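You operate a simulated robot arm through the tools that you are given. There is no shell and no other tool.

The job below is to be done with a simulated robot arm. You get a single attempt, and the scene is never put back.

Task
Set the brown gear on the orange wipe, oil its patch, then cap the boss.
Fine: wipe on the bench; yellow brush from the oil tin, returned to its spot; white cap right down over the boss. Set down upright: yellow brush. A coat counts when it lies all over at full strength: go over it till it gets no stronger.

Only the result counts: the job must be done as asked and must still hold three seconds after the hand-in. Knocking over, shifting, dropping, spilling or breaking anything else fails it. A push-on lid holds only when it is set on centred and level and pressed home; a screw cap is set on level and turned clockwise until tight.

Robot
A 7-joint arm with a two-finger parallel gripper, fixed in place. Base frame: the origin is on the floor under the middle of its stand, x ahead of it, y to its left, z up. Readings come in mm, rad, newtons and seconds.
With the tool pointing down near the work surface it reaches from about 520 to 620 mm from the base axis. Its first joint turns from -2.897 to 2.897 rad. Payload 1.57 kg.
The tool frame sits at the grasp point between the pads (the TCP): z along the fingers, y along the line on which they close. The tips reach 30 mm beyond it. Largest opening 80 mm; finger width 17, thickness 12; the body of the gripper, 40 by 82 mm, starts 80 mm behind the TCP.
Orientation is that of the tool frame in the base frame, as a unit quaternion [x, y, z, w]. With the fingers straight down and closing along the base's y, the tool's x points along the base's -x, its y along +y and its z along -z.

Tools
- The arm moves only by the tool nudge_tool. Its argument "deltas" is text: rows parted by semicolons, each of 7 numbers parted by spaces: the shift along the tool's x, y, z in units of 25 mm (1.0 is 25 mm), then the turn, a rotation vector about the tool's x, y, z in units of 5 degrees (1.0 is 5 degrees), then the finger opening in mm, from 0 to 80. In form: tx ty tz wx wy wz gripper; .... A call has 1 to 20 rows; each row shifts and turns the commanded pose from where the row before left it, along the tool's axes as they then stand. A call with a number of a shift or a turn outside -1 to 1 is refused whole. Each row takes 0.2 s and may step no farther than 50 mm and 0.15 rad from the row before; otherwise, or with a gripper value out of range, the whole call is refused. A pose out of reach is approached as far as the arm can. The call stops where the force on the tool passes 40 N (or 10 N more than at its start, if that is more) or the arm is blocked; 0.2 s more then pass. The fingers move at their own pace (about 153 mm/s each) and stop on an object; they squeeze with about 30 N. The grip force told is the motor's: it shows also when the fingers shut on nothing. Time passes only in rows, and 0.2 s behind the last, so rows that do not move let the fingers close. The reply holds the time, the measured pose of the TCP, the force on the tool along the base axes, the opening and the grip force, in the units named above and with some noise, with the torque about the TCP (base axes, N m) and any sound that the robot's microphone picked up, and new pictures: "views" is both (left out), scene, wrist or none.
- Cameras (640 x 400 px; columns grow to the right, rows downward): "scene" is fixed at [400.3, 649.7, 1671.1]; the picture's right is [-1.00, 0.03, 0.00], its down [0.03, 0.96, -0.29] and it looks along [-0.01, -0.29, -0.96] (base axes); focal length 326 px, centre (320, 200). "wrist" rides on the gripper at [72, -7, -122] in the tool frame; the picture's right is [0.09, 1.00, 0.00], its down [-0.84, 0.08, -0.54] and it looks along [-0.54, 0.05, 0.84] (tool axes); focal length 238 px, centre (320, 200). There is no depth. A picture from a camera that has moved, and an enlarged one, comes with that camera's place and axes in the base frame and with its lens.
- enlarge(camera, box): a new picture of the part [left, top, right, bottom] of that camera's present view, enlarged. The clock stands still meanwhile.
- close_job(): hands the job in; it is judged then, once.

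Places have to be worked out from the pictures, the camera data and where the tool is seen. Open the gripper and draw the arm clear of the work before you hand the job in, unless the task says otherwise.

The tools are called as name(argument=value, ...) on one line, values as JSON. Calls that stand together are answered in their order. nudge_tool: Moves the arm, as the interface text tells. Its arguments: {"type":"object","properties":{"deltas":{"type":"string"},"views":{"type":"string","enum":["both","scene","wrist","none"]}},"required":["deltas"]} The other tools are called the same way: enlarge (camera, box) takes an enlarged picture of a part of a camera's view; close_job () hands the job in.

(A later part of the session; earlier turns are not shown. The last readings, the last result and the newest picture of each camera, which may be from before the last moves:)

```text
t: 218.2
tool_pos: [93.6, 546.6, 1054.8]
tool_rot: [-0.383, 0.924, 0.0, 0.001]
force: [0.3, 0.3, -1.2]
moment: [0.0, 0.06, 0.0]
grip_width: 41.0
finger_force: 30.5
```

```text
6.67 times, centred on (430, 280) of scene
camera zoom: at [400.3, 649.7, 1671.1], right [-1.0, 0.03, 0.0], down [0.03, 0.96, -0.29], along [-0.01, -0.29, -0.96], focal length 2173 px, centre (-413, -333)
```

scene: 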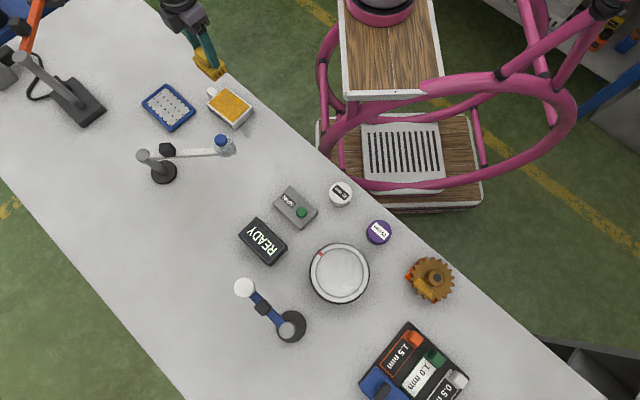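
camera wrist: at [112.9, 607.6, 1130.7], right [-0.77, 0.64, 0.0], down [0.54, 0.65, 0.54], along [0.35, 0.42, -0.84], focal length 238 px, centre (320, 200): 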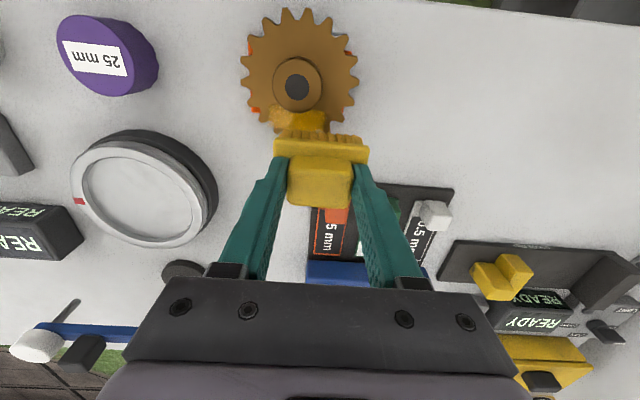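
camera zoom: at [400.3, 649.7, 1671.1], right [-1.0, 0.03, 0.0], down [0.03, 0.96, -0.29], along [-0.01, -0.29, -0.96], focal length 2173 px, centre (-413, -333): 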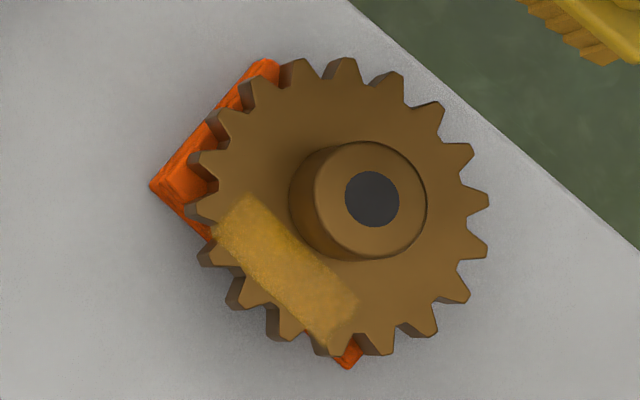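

The coat looks the same as the round before, so the middle has stopped getting stronger. The two short ends still fade slightly, so I'll recharge once more and work each end directly.

nudge_tool(deltas="0 0 -1 0 0 0 36;0 0 -1 0 0 0 36;-0.14 -0.978 0 0 0 0 36;-0.14 -0.978 0 0 0 0 36;-0.14 -0.978 0 0 0 0 36;-0.14 -0.978 0 0 0 0 36;-0.14 -0.978 0 0 0 0 36;-0.14 -0.978 0 0 0 0 36;-0.14 -0.978 0 0 0 0 36;-0.14 -0.978 0 0 0 0 36;-0.14 -0.978 0 0 0 0 36;-0.14 -0.978 0 0 0 0 36;-0.14 -0.978 0 0 0 0 36;-0.14 -0.978 0 0 0 0 36;-0.14 -0.978 0 0 0 0 36;-0.14 -0.978 0 0 0 0 36;-0.14 -0.978 0 0 0 0 36;-0.14 -0.978 0 0 0 0 36;-0.14 -0.978 0 0 0 0 36;-0.14 -0.978 0 0 0 0 36", views="none")

nudge_tool(deltas="-0.14 -0.978 0 0 0 0 36;-0.14 -0.978 0 0 0 0 36;-0.14 -0.978 0 0 0 0 36;-0.14 -0.978 0 0 0 0 36;-0.14 -0.978 0 0 0 0 36;-0.14 -0.978 0 0 0 0 36;-0.14 -0.978 0 0 0 0 36;-0.14 -0.978 0 0 0 0 36;-0.14 -0.978 0 0 0 0 36;0 0 1 0 0 0 36;0 0 1 0 0 0 36;0 0 1 0 0 0 36;0 0 1 0 0 0 36;0 0 0.8 0 0 0 36;0 0 0.3 0 0 0 36", views="wrist")

```text
t: 222.4
tool_pos: [446.5, 282.1, 1102.5]
tool_rot: [-0.383, 0.924, -0.001, 0.0]
force: [0.2, 0.3, -0.7]
moment: [-0.02, 0.0, 0.02]
grip_width: 41.2
finger_force: 29.6
```

```text
t: 225.6
tool_pos: [625.2, 149.1, 976.1]
tool_rot: [-0.383, 0.924, 0.001, 0.0]
force: [0.3, 0.5, -0.4]
moment: [-0.02, -0.01, 0.01]
grip_width: 41.2
finger_force: 30.3
camera wrist: at [579.3, 93.3, 1096.3], right [-0.77, 0.64, 0.0], down [0.54, 0.65, 0.54], along [0.35, 0.42, -0.84], focal length 238 px, centre (320, 200)
```

wrist: 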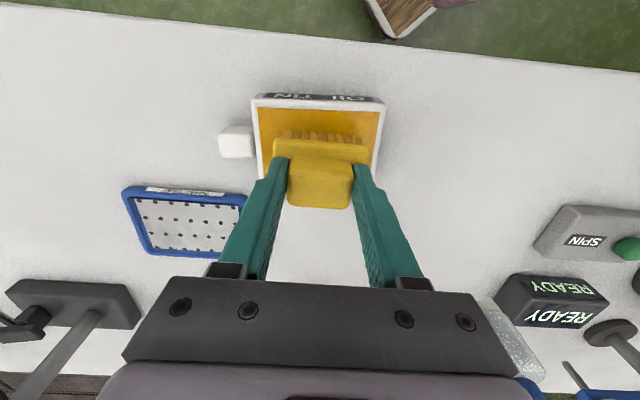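

nudge_tool(deltas="0 0 0.2 0 0 0 36;0 0 0.1 0 0 0 36;0 0 0.04 0 0 0 36", views="none")

```text
t: 226.4
tool_pos: [624.7, 148.8, 967.9]
tool_rot: [-0.383, 0.924, 0.0, 0.001]
force: [-2.0, 1.3, 13.9]
moment: [0.25, -0.05, 0.07]
grip_width: 41.1
finger_force: 30.1
```

nudge_tool(deltas="0 0 0 0 0 0 36;0 0 0 0 0 0 36;0 0 0 0 0 0 36;0 0 0 0 0 0 36;0 0 -0.3 0 0 0 36;0 0 -0.8 0 0 0 36;0 0 -1 0 0 0 36;0 0 -1 0 0 0 36;0 0 -1 0 0 0 36;0 0 -1 0 0 0 36;0 0 -0.6 0 0 0 36;-0.0455 0.979 0 0 0 0 36;-0.0455 0.979 0 0 0 0 36;-0.0455 0.979 0 0 0 0 36;-0.0455 0.979 0 0 0 0 36;-0.0455 0.979 0 0 0 0 36;-0.0455 0.979 0 0 0 0 36;-0.0455 0.979 0 0 0 0 36;-0.0455 0.979 0 0 0 0 36;-0.0455 0.979 0 0 0 0 36", views="none")

nudge_tool(deltas="-0.0455 0.979 0 0 0 0 36;-0.0455 0.979 0 0 0 0 36;-0.0455 0.979 0 0 0 0 36;-0.0455 0.979 0 0 0 0 36;-0.0455 0.979 0 0 0 0 36;-0.0455 0.979 0 0 0 0 36;-0.0455 0.979 0 0 0 0 36;-0.0455 0.979 0 0 0 0 36;-0.0455 0.979 0 0 0 0 36;-0.0455 0.979 0 0 0 0 36;-0.0455 0.979 0 0 0 0 36;-0.0455 0.979 0 0 0 0 36;-0.0455 0.979 0 0 0 0 36;-0.0455 0.979 0 0 0 0 36;-0.0455 0.979 0 0 0 0 36;-0.0455 0.979 0 0 0 0 36;-0.0455 0.979 0 0 0 0 36;-0.0455 0.979 0 0 0 0 36;-0.0455 0.979 0 0 0 0 36;-0.0455 0.979 0 0 0 0 36", views="none")

nudge_tool(deltas="0 0 1 0 0 0 36;0 0 1 0 0 0 36;0 0 1 0 0 0 36;0 0 0.9 0 0 0 36", views="wrist")

enlarge(camera="wrist", box=[200, 20, 400, 210])

```text
t: 230.6
tool_pos: [476.6, 311.0, 1109.2]
tool_rot: [-0.383, 0.924, 0.0, 0.0]
force: [-0.6, -0.8, -0.7]
moment: [-0.03, 0.02, -0.02]
grip_width: 41.3
finger_force: 30.4
```

```text
t: 234.8
tool_pos: [146.1, 673.2, 1110.3]
tool_rot: [-0.382, 0.924, 0.0, 0.0]
force: [0.1, 0.6, 0.6]
moment: [0.02, 0.04, 0.03]
grip_width: 40.8
finger_force: 30.4
```

```text
t: 235.8
tool_pos: [146.7, 672.1, 1010.1]
tool_rot: [-0.382, 0.924, 0.0, 0.0]
force: [0.2, -0.1, -0.9]
moment: [-0.01, 0.06, -0.02]
grip_width: 41.0
finger_force: 29.6
camera wrist: at [99.3, 617.6, 1131.3], right [-0.77, 0.64, 0.0], down [0.54, 0.65, 0.54], along [0.35, 0.42, -0.84], focal length 238 px, centre (320, 200)
```

wrist: 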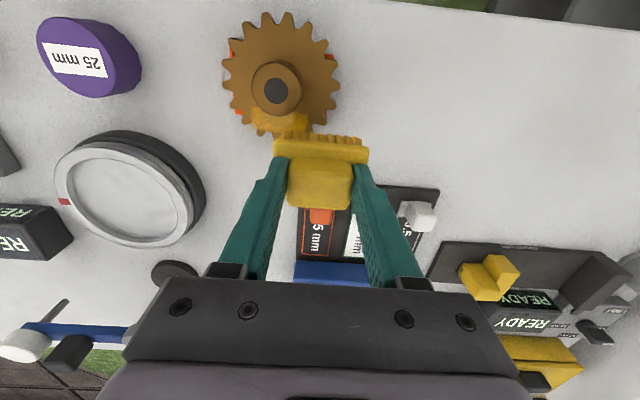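

```text
2.11 times, centred on (300, 115) of wrist
camera zoom: at [99.3, 617.6, 1131.3], right [-0.77, 0.64, 0.0], down [0.54, 0.65, 0.54], along [0.35, 0.42, -0.84], focal length 502 px, centre (362, 379)
```

zoom: 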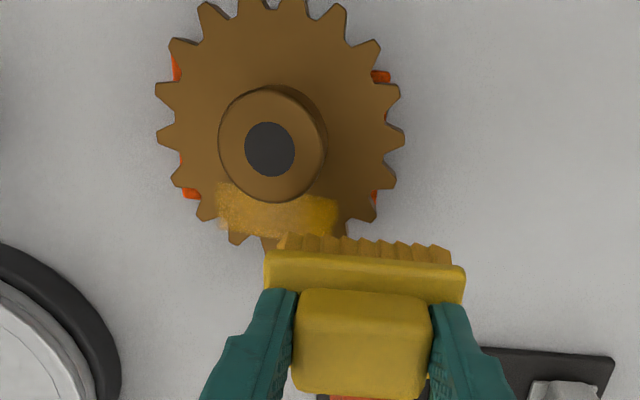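

nudge_tool(deltas="-0.03 -0.1 0.8 0 0 0 36;0 0 0.6 0 0 0 36;0 0 0.14 0 0 0 36;0 0 0.06 0 0 0 36", views="none")

```text
t: 236.8
tool_pos: [148.4, 672.9, 972.2]
tool_rot: [-0.383, 0.924, 0.0, 0.001]
force: [0.0, -0.1, -1.1]
moment: [0.03, -0.01, 0.01]
grip_width: 41.2
finger_force: 30.0
```

nudge_tool(deltas="0 0 0.1 0 0 0 36;0 0 0.06 0 0 0 36;0 0 0.03 0 0 0 36", views="none")

```text
t: 237.6
tool_pos: [147.6, 672.8, 969.1]
tool_rot: [-0.383, 0.924, 0.001, 0.0]
force: [0.7, -0.6, 15.9]
moment: [-0.46, -0.17, -0.06]
grip_width: 41.1
finger_force: 29.3
```

nudge_tool(deltas="0 -0.2 -0.02 0 0 0 36;0 -0.2 0 0 0 0 36;0 -0.2 0 0 0 0 36;0 0.2 0 0 0 0 36;0 0.2 0 0 0 0 36;0 0.2 0 0 0 0 36;0 -0.2 0 0 0 0 36;0 -0.2 0 0 0 0 36;0 -0.2 0 0 0 0 36;0 0.2 0 0 0 0 36;0 0.2 0 0 0 0 36;0 0.2 0 0 0 0 36;0 -0.2 0 0 0 0 36;0 -0.2 0 0 0 0 36;0 -0.2 0 0 0 0 36;0 0.2 0 0 0 0 36;0 0.2 0 0 0 0 36;0 -0.2 0 0 0 0 36;0 -0.2 0 0 0 0 36", views="none")

nudge_tool(deltas="0 0 -0.4 0 0 0 36;0 0 -1 0 0 0 36;-0.5 -0.9 -0.4 0 0 0 36;0 -1 0 0 0 0 36;0 -0.8 0 0 0 0 36", views="wrist")

enlarge(camera="wrist", box=[250, 0, 440, 130])

```text
t: 239.8
tool_pos: [156.5, 664.7, 969.1]
tool_rot: [-0.381, 0.925, 0.0, 0.0]
force: [-0.8, -1.6, 9.6]
moment: [-0.12, -0.04, 0.02]
grip_width: 40.9
finger_force: 30.3
stopped in row 11: the force on the tool passed its limit at 43 N (the readings are from after the stop); the commanded pose is now the measured one
```

```text
t: 241.1
tool_pos: [212.9, 627.3, 1015.3]
tool_rot: [-0.381, 0.924, -0.001, 0.0]
force: [-0.3, -0.2, -1.2]
moment: [0.02, -0.05, 0.02]
grip_width: 41.0
finger_force: 29.4
camera wrist: at [166.9, 571.8, 1134.2], right [-0.77, 0.64, 0.0], down [0.54, 0.65, 0.54], along [0.35, 0.41, -0.84], focal length 238 px, centre (320, 200)
```

wrist: 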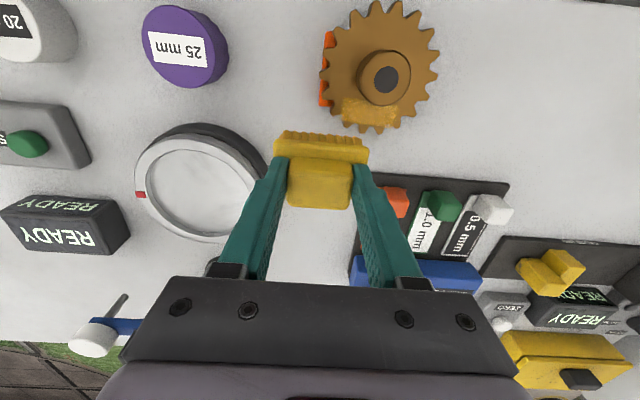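

```text
3.08 times, centred on (345, 65) of wrist
camera zoom: at [166.9, 571.8, 1134.2], right [-0.77, 0.64, 0.0], down [0.54, 0.65, 0.54], along [0.35, 0.41, -0.84], focal length 733 px, centre (243, 615)
```

zoom: 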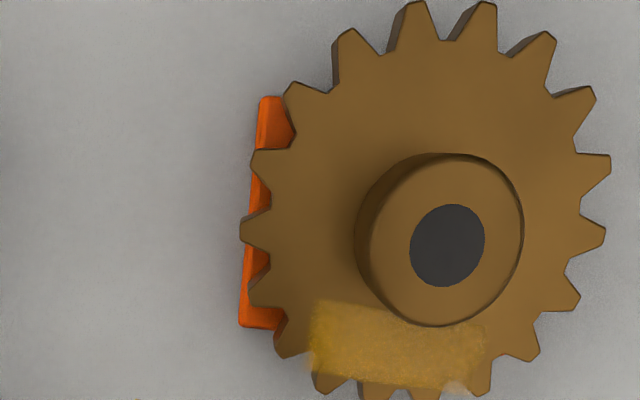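

A force spike stopped that stroke, probably bristles catching a tooth, but the gear is fine and the coat looks even in this view. I'll finish the −y end with a light press and very small strokes.

nudge_tool(deltas="0.5 0.6 0 0 0 0 36;0 0 0.9 0 0 0 36;0 0 0.8 0 0 0 36;0 0 0.1 0 0 0 36", views="wrist")

enlarge(camera="wrist", box=[230, 30, 450, 190])

```text
t: 242.1
tool_pos: [193.2, 626.6, 969.7]
tool_rot: [-0.381, 0.924, -0.001, 0.0]
force: [0.5, -2.2, 8.2]
moment: [-0.01, 0.16, 0.06]
grip_width: 41.2
finger_force: 29.8
camera wrist: at [147.0, 572.0, 1089.9], right [-0.77, 0.64, 0.0], down [0.54, 0.65, 0.54], along [0.35, 0.41, -0.84], focal length 238 px, centre (320, 200)
```

wrist: 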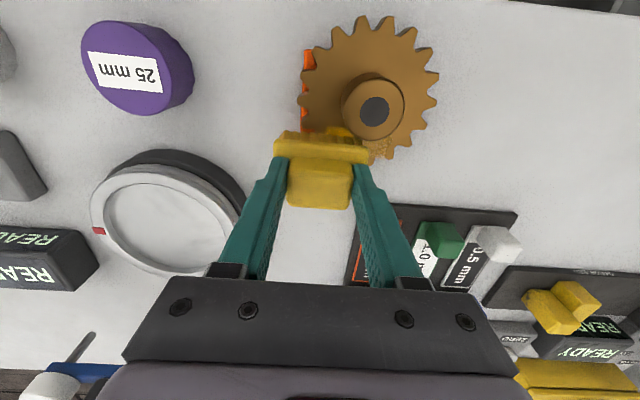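

```text
2.50 times, centred on (340, 110) of wrist
camera zoom: at [147.0, 572.0, 1089.9], right [-0.77, 0.64, 0.0], down [0.54, 0.65, 0.54], along [0.35, 0.41, -0.84], focal length 596 px, centre (270, 425)
```

zoom: 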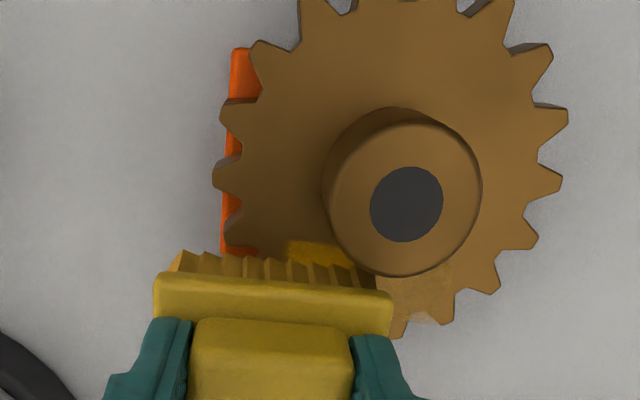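

The bristles leave a thin strip uncovered next to the boss at this end, which suggests the gear has turned slightly relative to the brush. I'll lift and measure the patch's orientation so I can align the brush to it.

nudge_tool(deltas="0 0 -0.4 0 0 0 36;0 0 -1 0 0 0 36;-1 0.5 -0.6 0 0 0 36;-0.7 0.6 0 0 0 0 36", views="wrist")

enlarge(camera="wrist", box=[250, 0, 420, 110])

```text
t: 243.1
tool_pos: [204.9, 676.3, 1019.2]
tool_rot: [-0.382, 0.924, -0.001, -0.001]
force: [-0.2, 0.5, -0.7]
moment: [-0.01, -0.02, 0.07]
grip_width: 41.1
finger_force: 30.0
camera wrist: at [158.4, 620.6, 1139.9], right [-0.77, 0.64, 0.0], down [0.54, 0.65, 0.54], along [0.35, 0.41, -0.84], focal length 238 px, centre (320, 200)
```

wrist: 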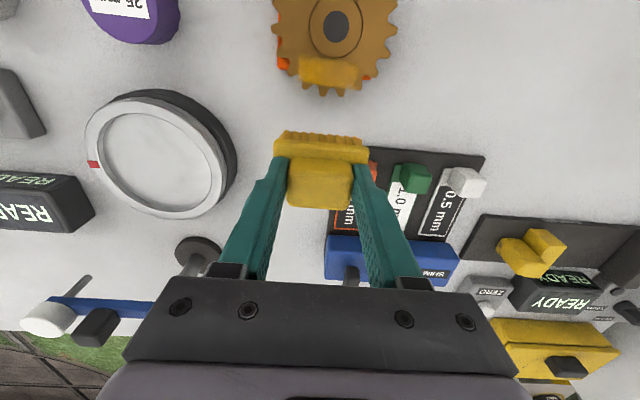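

```text
3.64 times, centred on (335, 55) of wrist
camera zoom: at [158.4, 620.6, 1139.9], right [-0.77, 0.64, 0.0], down [0.54, 0.65, 0.54], along [0.35, 0.41, -0.84], focal length 867 px, centre (266, 727)
```

zoom: 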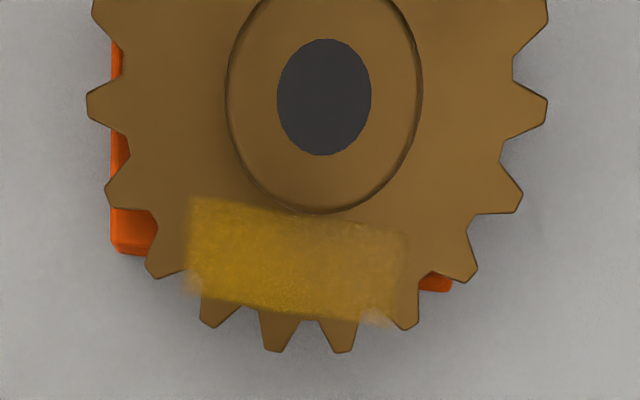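

The patch is turned about 3.6° from the brush. I'll rotate the tool to match and make a final pass as close to the boss as is safe.

nudge_tool(deltas="0 0 0 0 0 0.72 36;0.87 -0.035 0 0 0 0 36;0.85 -0.035 0 0 0 0 36;0 0 0.9 0 0 0 36;0 0 0.8 0 0 0 36", views="wrist")

enlarge(camera="wrist", box=[240, 50, 400, 190])

```text
t: 244.2
tool_pos: [173.6, 648.7, 974.1]
tool_rot: [-0.352, 0.936, -0.001, -0.001]
force: [-0.4, 0.1, -0.5]
moment: [0.0, 0.05, -0.03]
grip_width: 41.0
finger_force: 30.2
camera wrist: at [123.3, 596.2, 1095.2], right [-0.73, 0.69, 0.0], down [0.58, 0.61, 0.54], along [0.37, 0.39, -0.84], focal length 238 px, centre (320, 200)
```

wrist: 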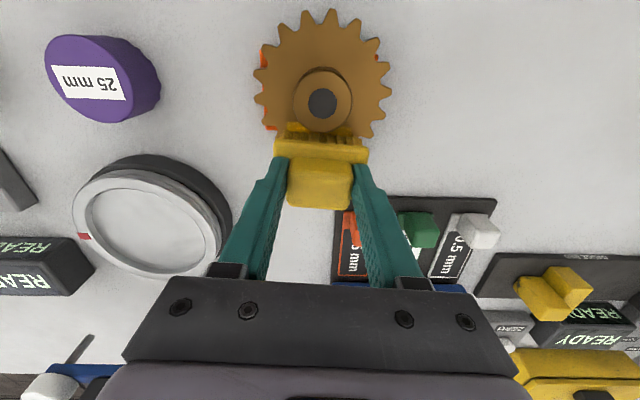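

```text
2.86 times, centred on (320, 120) of wrist
camera zoom: at [123.3, 596.2, 1095.2], right [-0.73, 0.69, 0.0], down [0.58, 0.61, 0.54], along [0.37, 0.39, -0.84], focal length 681 px, centre (320, 429)
```

zoom: 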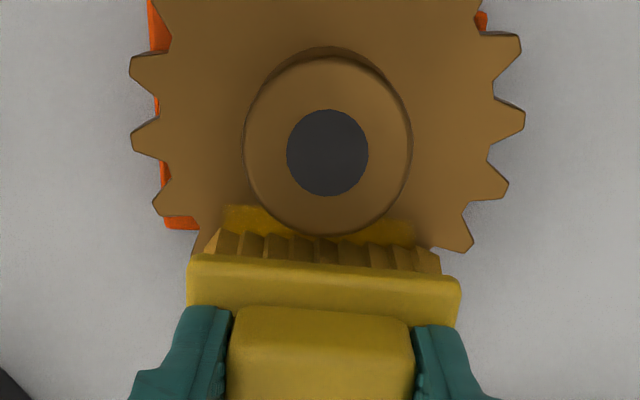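

nudge_tool(deltas="0.04 0 0.1 0 0 0 36;0 0 0.1 0 0 0 36;0 0 0.03 0 0 0 36", views="none")

```text
t: 245.1
tool_pos: [171.9, 647.2, 969.2]
tool_rot: [-0.352, 0.936, -0.001, 0.0]
force: [-0.5, -0.6, 6.8]
moment: [-0.05, 0.02, 0.0]
grip_width: 41.0
finger_force: 30.2
```

nudge_tool(deltas="0 -0.16 0 0 0 0 36;0 -0.16 0 0 0 0 36;0 0.16 0 0 0 0 36;0 0.16 0 0 0 0 36;0 0.16 0 0 0 0 36;0 -0.16 0 0 0 0 36;0 -0.16 0 0 0 0 36;0 -0.16 0 0 0 0 36;0 0.16 0 0 0 0 36;0 0.16 0 0 0 0 36;0 0.16 0 0 0 0 36;0 -0.16 0 0 0 0 36;0 -0.16 0 0 0 0 36;0 -0.16 0 0 0 0 36;0 0.16 0 0 0 0 36;0 0 0 0 0 0 36;0 0 0 0 0 0 36", views="none")

nudge_tool(deltas="0 0 -0.4 0 0 0 36;0 0 -1 0 0 0 36;-1 0 -0.6 0 0 0 36;-0.8 0 0 0 0 0 36", views="wrist")

enlarge(camera="wrist", box=[250, 0, 420, 110])

enlarge(camera="wrist", box=[285, 40, 370, 98])

```text
t: 248.7
tool_pos: [175.1, 643.1, 970.1]
tool_rot: [-0.353, 0.935, -0.001, 0.0]
force: [1.9, -1.8, 2.7]
moment: [0.03, -0.08, -0.02]
grip_width: 41.0
finger_force: 29.6
```

```text
t: 249.7
tool_pos: [209.1, 672.6, 1019.6]
tool_rot: [-0.353, 0.936, -0.002, 0.0]
force: [-0.1, 0.0, -0.5]
moment: [0.01, -0.06, 0.02]
grip_width: 40.9
finger_force: 30.0
camera wrist: at [158.7, 620.7, 1140.2], right [-0.73, 0.69, 0.0], down [0.58, 0.61, 0.54], along [0.37, 0.39, -0.84], focal length 238 px, centre (320, 200)
```

wrist: 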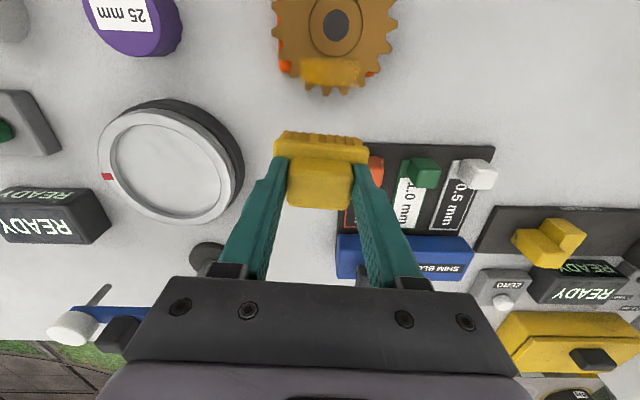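

```text
3.64 times, centred on (335, 55) of wrist
camera zoom: at [158.7, 620.7, 1140.2], right [-0.73, 0.69, 0.0], down [0.58, 0.61, 0.54], along [0.37, 0.39, -0.84], focal length 867 px, centre (266, 727)
```

zoom: 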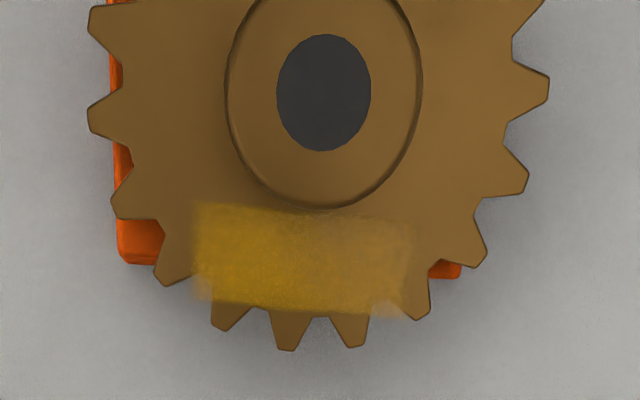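

```text
6.90 times, centred on (328, 69) of wrist
camera zoom: at [158.7, 620.7, 1140.2], right [-0.73, 0.69, 0.0], down [0.58, 0.61, 0.54], along [0.37, 0.39, -0.84], focal length 1644 px, centre (268, 1103)
```

zoom: 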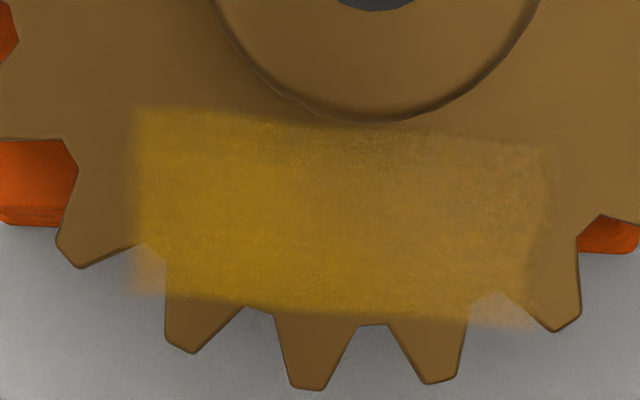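

This view hasn't changed from before, so the coat is at full strength. Next I'll return the brush, turning the tool back to its original yaw, rising, and travelling to the brush's spot at (692, 440).

nudge_tool(deltas="0 0 -0.94 0 0 -0.72 36;0 0 -0.94 0 0 0 36;0 0 -0.94 0 0 0 36;0 0 -0.94 0 0 0 36;0 0 -0.94 0 0 0 36;0 0 -0.94 0 0 0 36;-0.338 -0.964 0 0 0 0 36;-0.338 -0.964 0 0 0 0 36;-0.338 -0.964 0 0 0 0 36;-0.338 -0.964 0 0 0 0 36;-0.338 -0.964 0 0 0 0 36;-0.338 -0.964 0 0 0 0 36;-0.338 -0.964 0 0 0 0 36;-0.338 -0.964 0 0 0 0 36;-0.338 -0.964 0 0 0 0 36;-0.338 -0.964 0 0 0 0 36;-0.338 -0.964 0 0 0 0 36", views="none")

nudge_tool(deltas="-0.338 -0.964 0 0 0 0 36;-0.338 -0.964 0 0 0 0 36;-0.338 -0.964 0 0 0 0 36;-0.338 -0.964 0 0 0 0 36;-0.338 -0.964 0 0 0 0 36;-0.338 -0.964 0 0 0 0 36;-0.338 -0.964 0 0 0 0 36;-0.338 -0.964 0 0 0 0 36", views="both")

enlarge(camera="scene", box=[412, 274, 440, 302])

enlarge(camera="scene", box=[395, 240, 465, 320])

```text
t: 253.2
tool_pos: [462.1, 551.8, 1159.6]
tool_rot: [-0.381, 0.924, -0.001, -0.001]
force: [-0.5, 0.4, -0.6]
moment: [-0.05, -0.06, -0.01]
grip_width: 41.1
finger_force: 30.3
```

```text
t: 255.1
tool_pos: [645.7, 464.0, 1159.5]
tool_rot: [-0.382, 0.924, -0.001, -0.001]
force: [0.3, 0.4, -0.5]
moment: [-0.03, -0.03, -0.02]
grip_width: 41.5
finger_force: 30.1
camera wrist: at [599.0, 409.2, 1281.0], right [-0.77, 0.64, 0.0], down [0.54, 0.65, 0.54], along [0.35, 0.41, -0.84], focal length 238 px, centre (320, 200)
```

scene: 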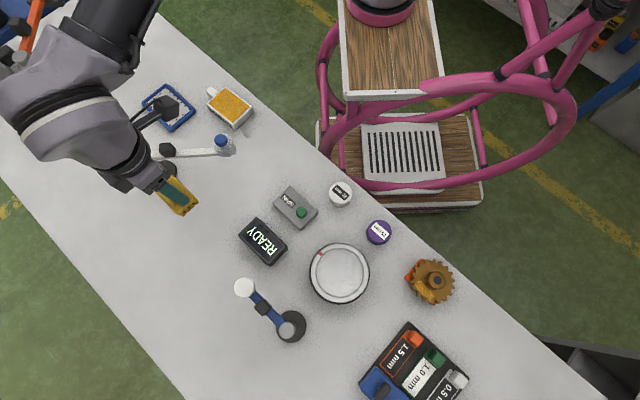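
wrist: 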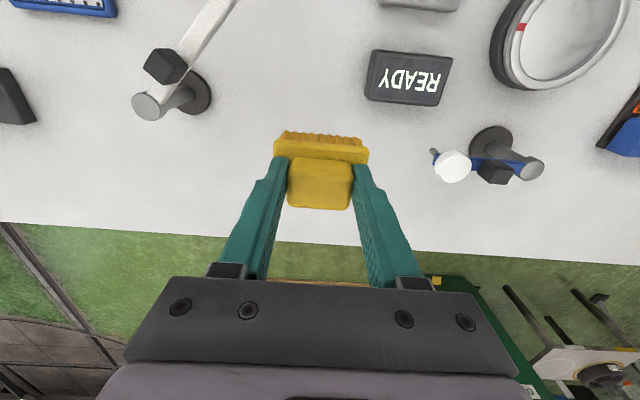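

```text
14.29 times, centred on (426, 288) of scene
camera zoom: at [400.3, 649.7, 1671.1], right [-1.0, 0.03, 0.0], down [0.03, 0.96, -0.29], along [-0.01, -0.29, -0.96], focal length 4657 px, centre (-1194, -1057)
```

zoom: 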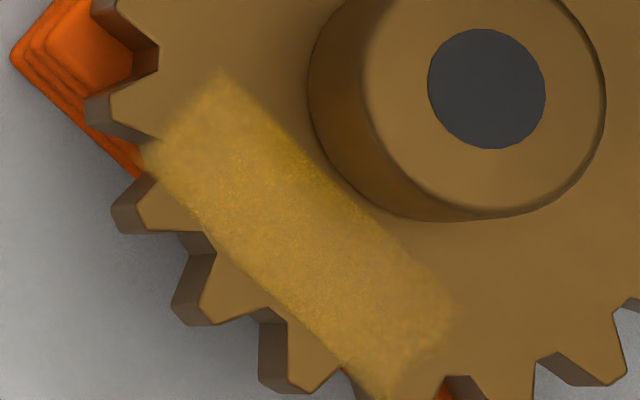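

```text
5.00 times, centred on (430, 280) of scene
camera zoom: at [400.3, 649.7, 1671.1], right [-1.0, 0.03, 0.0], down [0.03, 0.96, -0.29], along [-0.01, -0.29, -0.96], focal length 1630 px, centre (-230, -200)
```

zoom: 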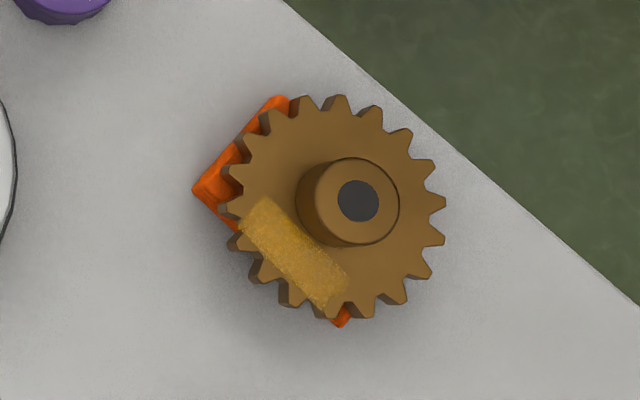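

Every later check of the coat looks the same. Before I set the brush down, I'll check how it sits in the grip against the original grasp.

enlarge(camera="wrist", box=[230, 90, 410, 220])

enlarge(camera="scene", box=[140, 160, 220, 230])

```text
3.08 times, centred on (320, 155) of wrist
camera zoom: at [599.0, 409.2, 1281.0], right [-0.77, 0.64, 0.0], down [0.54, 0.65, 0.54], along [0.35, 0.41, -0.84], focal length 733 px, centre (320, 338)
```

zoom: 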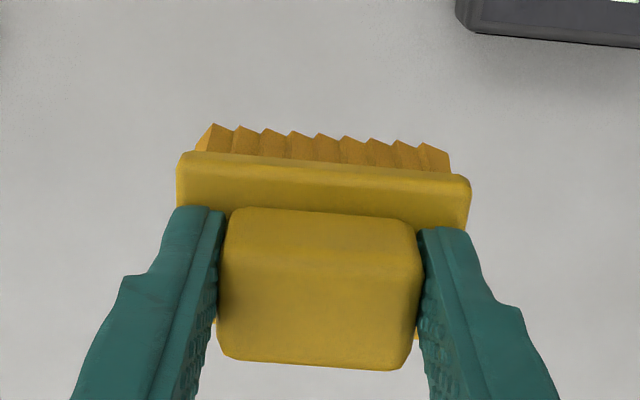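

```text
5.71 times, centred on (180, 195) of scene
camera zoom: at [400.3, 649.7, 1671.1], right [-1.0, 0.03, 0.0], down [0.03, 0.96, -0.29], along [-0.01, -0.29, -0.96], focal length 1863 px, centre (1120, 229)
```

zoom: 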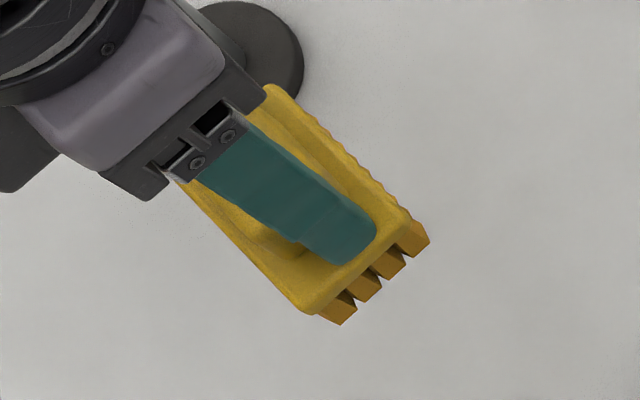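

The brush has slid about 4–5 mm up and 5 mm outward in the grip. To put it back on its spot I'll set the TCP at about (688, 436.6) and expect bench contact near z 939.

nudge_tool(deltas="-0.21 -0.99 0 0 0 0 36;-0.21 -0.99 0 0 0 0 36;0 0 1 0 0 0 36;0 0 1 0 0 0 36;0 0 1 0 0 0 36;0 0 1 0 0 0 36;0 0 1 0 0 0 36;0 0 1 0 0 0 36;0 0 1 0 0 0 36;0 0 0.8 0 0 0 36", views="both")

enlarge(camera="scene", box=[165, 180, 235, 240])

```text
t: 257.2
tool_pos: [689.1, 434.8, 967.6]
tool_rot: [-0.382, 0.924, -0.001, -0.001]
force: [1.2, 0.5, -0.8]
moment: [0.0, 0.0, -0.04]
grip_width: 41.0
finger_force: 30.0
camera wrist: at [641.2, 380.0, 1086.3], right [-0.77, 0.64, 0.0], down [0.54, 0.65, 0.54], along [0.35, 0.41, -0.84], focal length 238 px, centre (320, 200)
```

scene: 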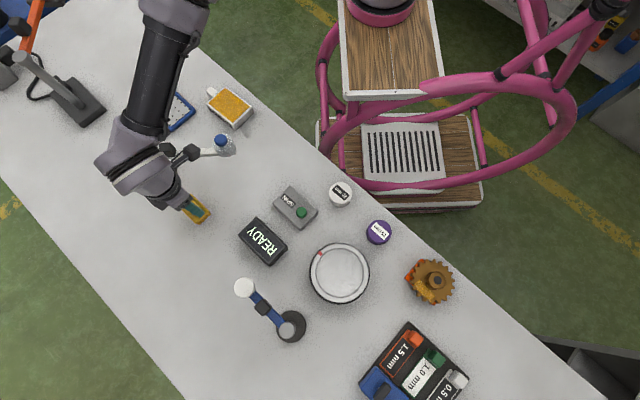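
wrist: 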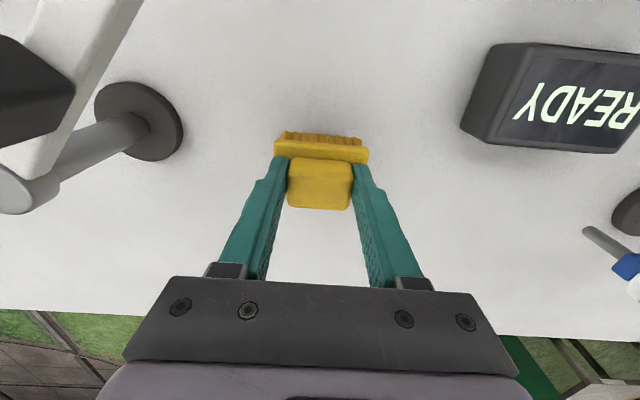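

```text
6.67 times, centred on (200, 210) of scene
camera zoom: at [400.3, 649.7, 1671.1], right [-1.0, 0.03, 0.0], down [0.03, 0.96, -0.29], along [-0.01, -0.29, -0.96], focal length 2173 px, centre (1120, 133)
```

zoom: 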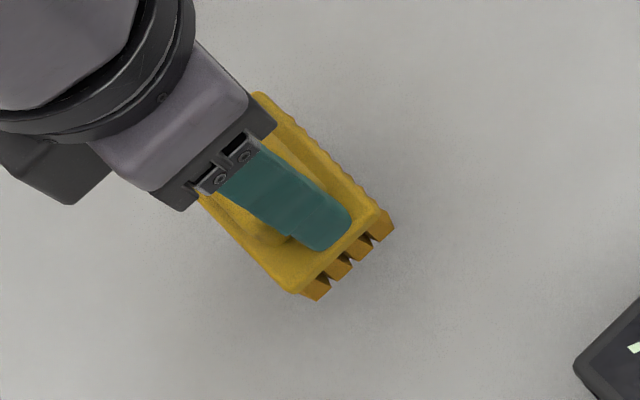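

nudge_tool(deltas="0 0 0.5 0 0 0 36;0 0 0.3 0 0 0 36;0 0 0.12 0 0 0 36", views="none")

enlarge(camera="scene", box=[165, 180, 235, 240])

```text
t: 258.1
tool_pos: [688.0, 436.5, 942.5]
tool_rot: [-0.381, 0.924, -0.001, -0.001]
force: [0.0, 0.0, -0.7]
moment: [-0.01, 0.03, 0.04]
grip_width: 41.1
finger_force: 30.0
```

```text
6.67 times, centred on (200, 210) of scene
camera zoom: at [400.3, 649.7, 1671.1], right [-1.0, 0.03, 0.0], down [0.03, 0.96, -0.29], along [-0.01, -0.29, -0.96], focal length 2173 px, centre (1120, 133)
```

zoom: 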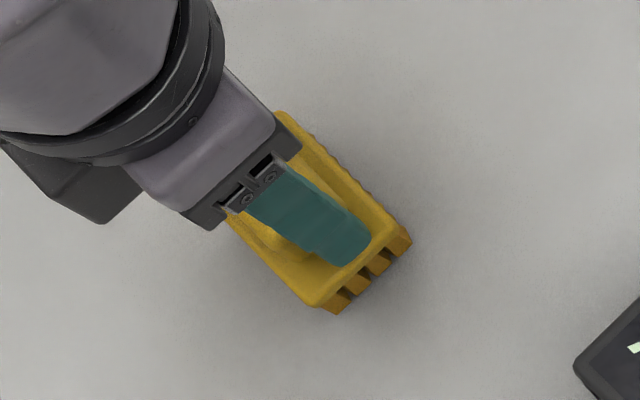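

Compared with the original pixel corners, the brush is within about 2 mm. I'll make a 2 mm outward correction and lower it to touch.

nudge_tool(deltas="-0.08 0.02 0.06 0 0 0 36;0 0 0.06 0 0 0 36;0 0 0.05 0 0 0 36", views="none")

```text
t: 258.9
tool_pos: [690.2, 436.5, 939.1]
tool_rot: [-0.382, 0.924, -0.001, 0.0]
force: [0.6, 1.0, -1.1]
moment: [-0.02, -0.01, 0.01]
grip_width: 41.2
finger_force: 30.1
```

nudge_tool(deltas="0 0 0.05 0 0 0 36;0 0 0.03 0 0 0 36", views="none")

```text
t: 259.4
tool_pos: [690.6, 437.5, 938.0]
tool_rot: [-0.381, 0.924, -0.001, 0.0]
force: [-4.4, -3.9, 17.5]
moment: [0.16, 0.04, -0.03]
grip_width: 41.1
finger_force: 29.5
```

It's in contact with the bench. I'll ease off slightly, then open slowly so it stands level.

nudge_tool(deltas="0 0 -0.03 0 0 0 36;0 0 0 0 0 0 44;0 0 0 0 0 0 50;0 0 0 0 0 0 64;0 0 0 0 0 0 80", views="both")

enlarge(camera="wrist", box=[230, 90, 410, 220])

enlarge(camera="scene", box=[165, 180, 235, 240])

```text
t: 260.6
tool_pos: [689.2, 437.3, 936.7]
tool_rot: [-0.382, 0.924, -0.002, -0.001]
force: [1.7, 0.2, 11.8]
moment: [0.3, 0.26, -0.07]
grip_width: 79.6
finger_force: 0.0
camera wrist: at [643.3, 381.8, 1058.3], right [-0.77, 0.64, 0.0], down [0.54, 0.65, 0.54], along [0.35, 0.41, -0.84], focal length 238 px, centre (320, 200)
```

scene: 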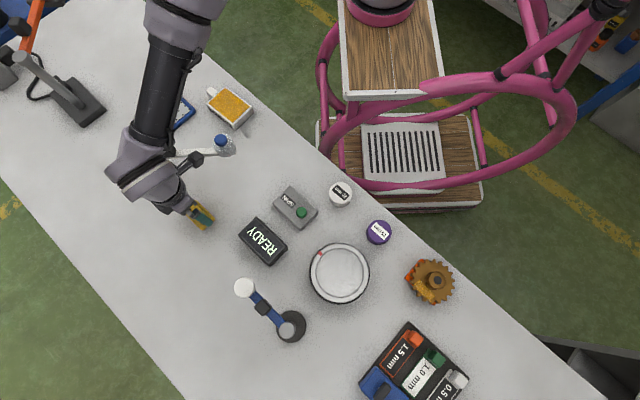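
wrist: 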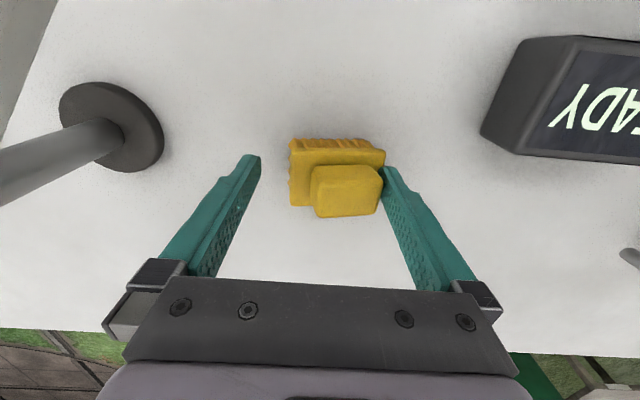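

```text
3.08 times, centred on (320, 155) of wrist
camera zoom: at [643.3, 381.8, 1058.3], right [-0.77, 0.64, 0.0], down [0.54, 0.65, 0.54], along [0.35, 0.41, -0.84], focal length 733 px, centre (320, 338)
```

zoom: 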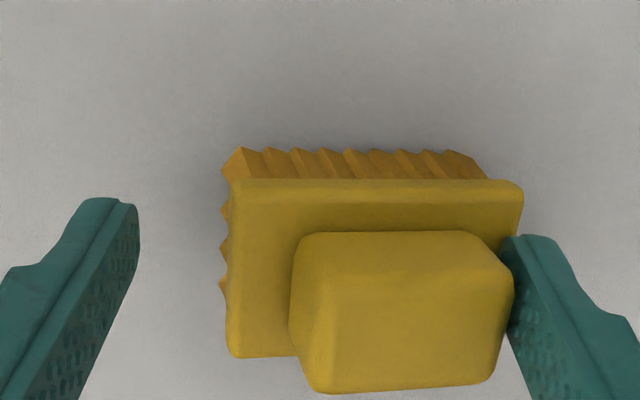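

```text
6.67 times, centred on (200, 210) of scene
camera zoom: at [400.3, 649.7, 1671.1], right [-1.0, 0.03, 0.0], down [0.03, 0.96, -0.29], along [-0.01, -0.29, -0.96], focal length 2173 px, centre (1120, 133)
```

zoom: 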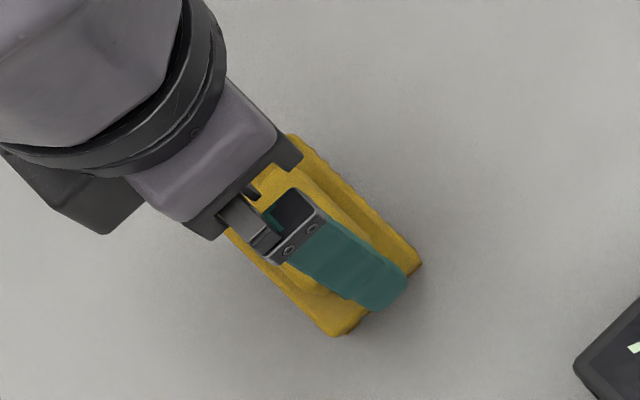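

The fingertips were resting on the plate, so opening dragged the brush about 15 mm along with the +y finger, and that finger is still pressing its edge down. I'll raise straight up to free it so it can settle flat.

nudge_tool(deltas="0 0 -0.08 0 0 0 80;0 0 -0.08 0 0 0 80;0 0 -0.08 0 0 0 80", views="both")

enlarge(camera="wrist", box=[230, 90, 410, 220])

enlarge(camera="scene", box=[165, 180, 235, 240])

```text
t: 261.4
tool_pos: [690.4, 436.1, 943.3]
tool_rot: [-0.382, 0.924, -0.001, -0.001]
force: [-0.2, -1.2, 0.8]
moment: [-0.04, -0.01, -0.01]
grip_width: 80.0
finger_force: 0.0
camera wrist: at [643.5, 381.9, 1063.8], right [-0.77, 0.64, 0.0], down [0.54, 0.65, 0.54], along [0.35, 0.41, -0.84], focal length 238 px, centre (320, 200)
```

scene: 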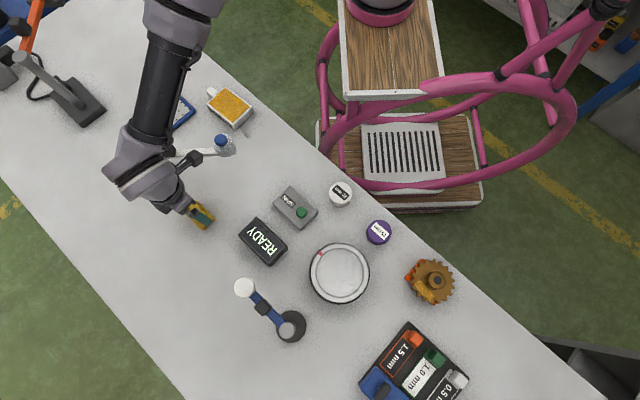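
wrist: 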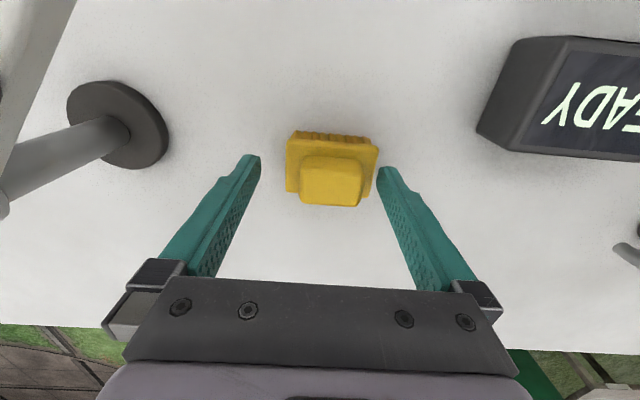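

```text
3.08 times, centred on (320, 155) of wrist
camera zoom: at [643.5, 381.9, 1063.8], right [-0.77, 0.64, 0.0], down [0.54, 0.65, 0.54], along [0.35, 0.41, -0.84], focal length 733 px, centre (320, 338)
```

zoom: 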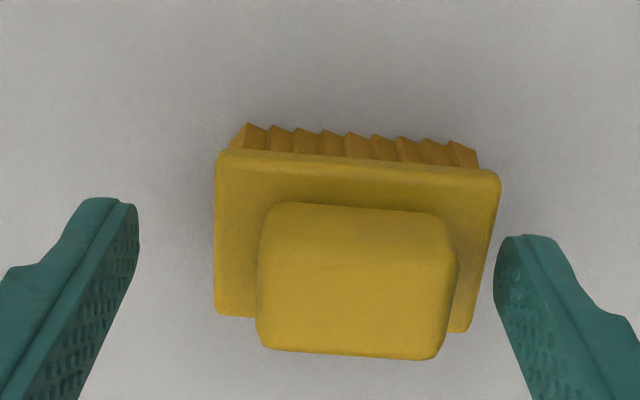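

```text
6.67 times, centred on (200, 210) of scene
camera zoom: at [400.3, 649.7, 1671.1], right [-1.0, 0.03, 0.0], down [0.03, 0.96, -0.29], along [-0.01, -0.29, -0.96], focal length 2173 px, centre (1120, 133)
```

zoom: 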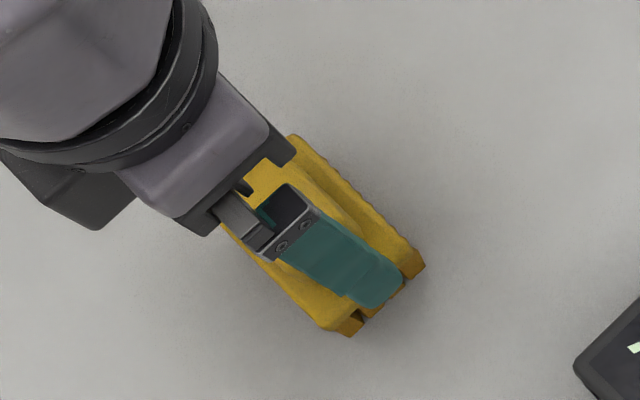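

The brush settled flat and upright, about 5–6 mm off its spot along tool y. I'll move the open gripper to the original grasp pose with the tips clear above the plate, and close gently so the fingers centre the brush.

nudge_tool(deltas="-0.15 0.08 -0.05 0 0 0 80;0 0 0 0 0 0 66;0 0 0 0 0 0 60;0 0 0 0 0 0 54;0 0 0 0 0 0 49;0 0 0 0 0 0 45;0 0 0 0 0 0 42;0 0 0 0 0 0 40", views="both")

enlarge(camera="wrist", box=[230, 90, 410, 220])

```text
t: 263.2
tool_pos: [691.9, 441.4, 944.6]
tool_rot: [-0.382, 0.924, -0.001, 0.0]
force: [-0.5, -0.5, 1.0]
moment: [-0.03, -0.02, 0.0]
grip_width: 41.2
finger_force: 30.2
camera wrist: at [645.2, 386.5, 1065.7], right [-0.77, 0.64, 0.0], down [0.54, 0.65, 0.54], along [0.35, 0.41, -0.84], focal length 238 px, centre (320, 200)
```

scene: 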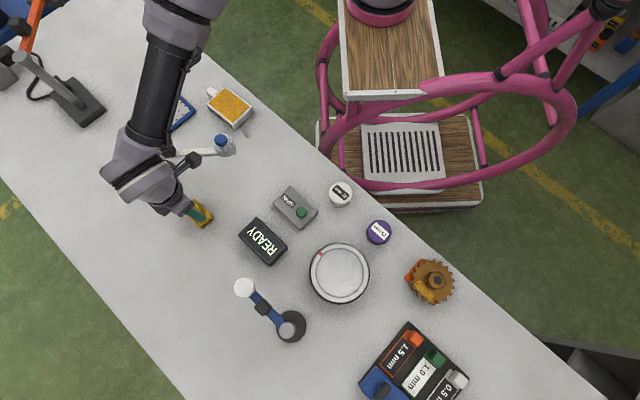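
wrist: 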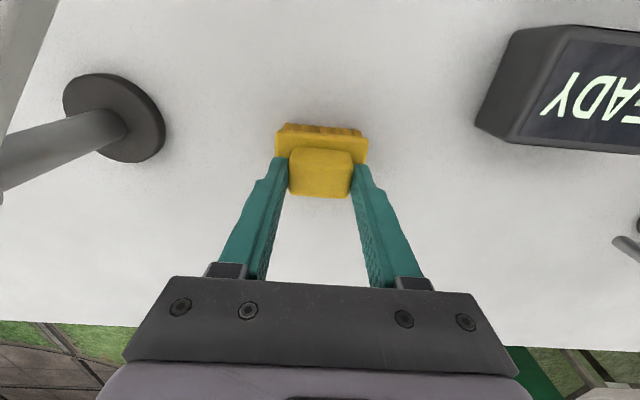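

```text
3.08 times, centred on (320, 155) of wrist
camera zoom: at [645.2, 386.5, 1065.7], right [-0.77, 0.64, 0.0], down [0.54, 0.65, 0.54], along [0.35, 0.41, -0.84], focal length 733 px, centre (320, 338)
```

zoom: 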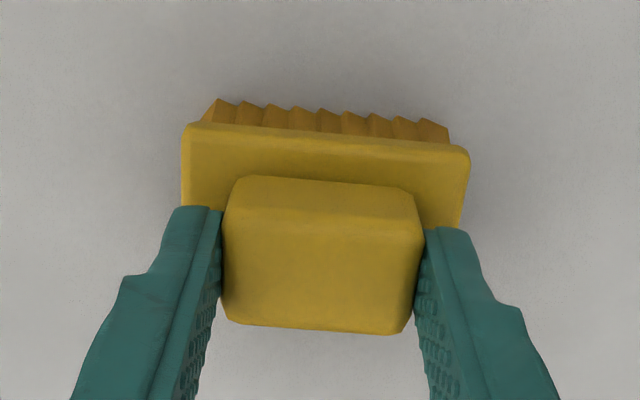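

That matches the original grasp view almost exactly. I'll open with the tips clear of the plate and rise straight up.

nudge_tool(deltas="0 0 0 0 0 0 44;0 0 0 0 0 0 52;0 0 0 0 0 0 66;0 0 0 0 0 0 80;0 0 -0.5 0 0 0 80;0 0 -1 0 0 0 80;0 0 -1 0 0 0 80", views="both")

enlarge(camera="wrist", box=[230, 60, 410, 190])

enlarge(camera="scene", box=[165, 180, 235, 240])

```text
t: 264.9
tool_pos: [691.6, 441.5, 1008.3]
tool_rot: [-0.381, 0.924, -0.001, -0.001]
force: [0.1, -0.3, 0.1]
moment: [0.03, 0.04, 0.02]
grip_width: 80.1
finger_force: 0.0
camera wrist: at [644.5, 386.7, 1128.5], right [-0.77, 0.64, 0.0], down [0.54, 0.65, 0.54], along [0.35, 0.41, -0.84], focal length 238 px, centre (320, 200)
```

scene: 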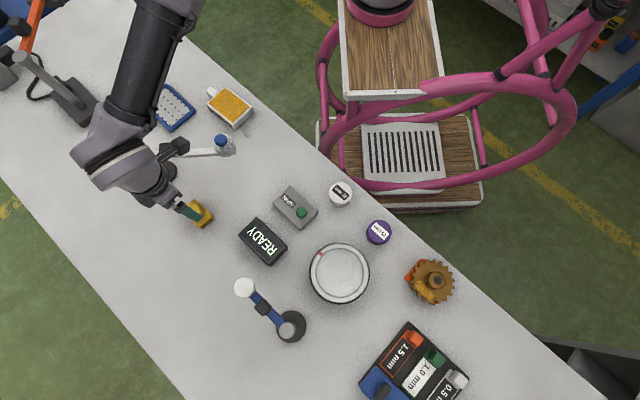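
wrist: 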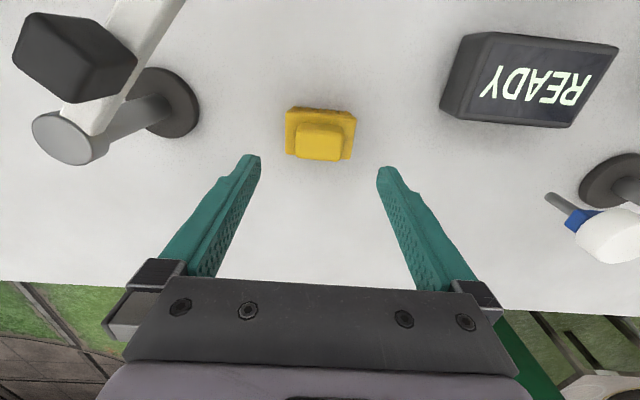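

```text
3.08 times, centred on (320, 125) of wrist
camera zoom: at [644.5, 386.7, 1128.5], right [-0.77, 0.64, 0.0], down [0.54, 0.65, 0.54], along [0.35, 0.41, -0.84], focal length 733 px, centre (320, 431)
```

zoom: 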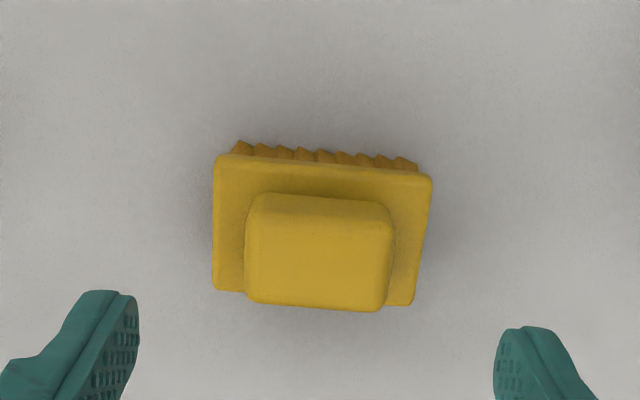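

```text
6.67 times, centred on (200, 210) of scene
camera zoom: at [400.3, 649.7, 1671.1], right [-1.0, 0.03, 0.0], down [0.03, 0.96, -0.29], along [-0.01, -0.29, -0.96], focal length 2173 px, centre (1120, 133)
```

zoom: 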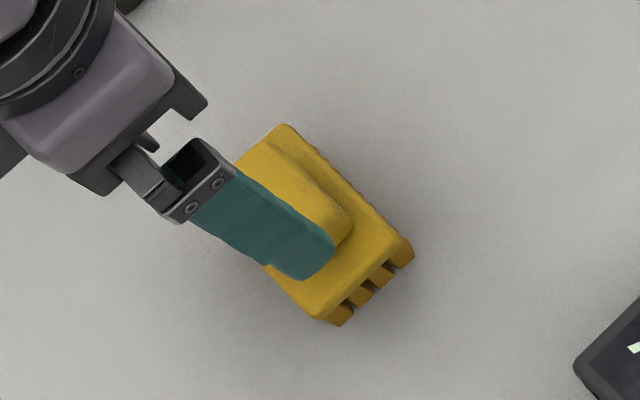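

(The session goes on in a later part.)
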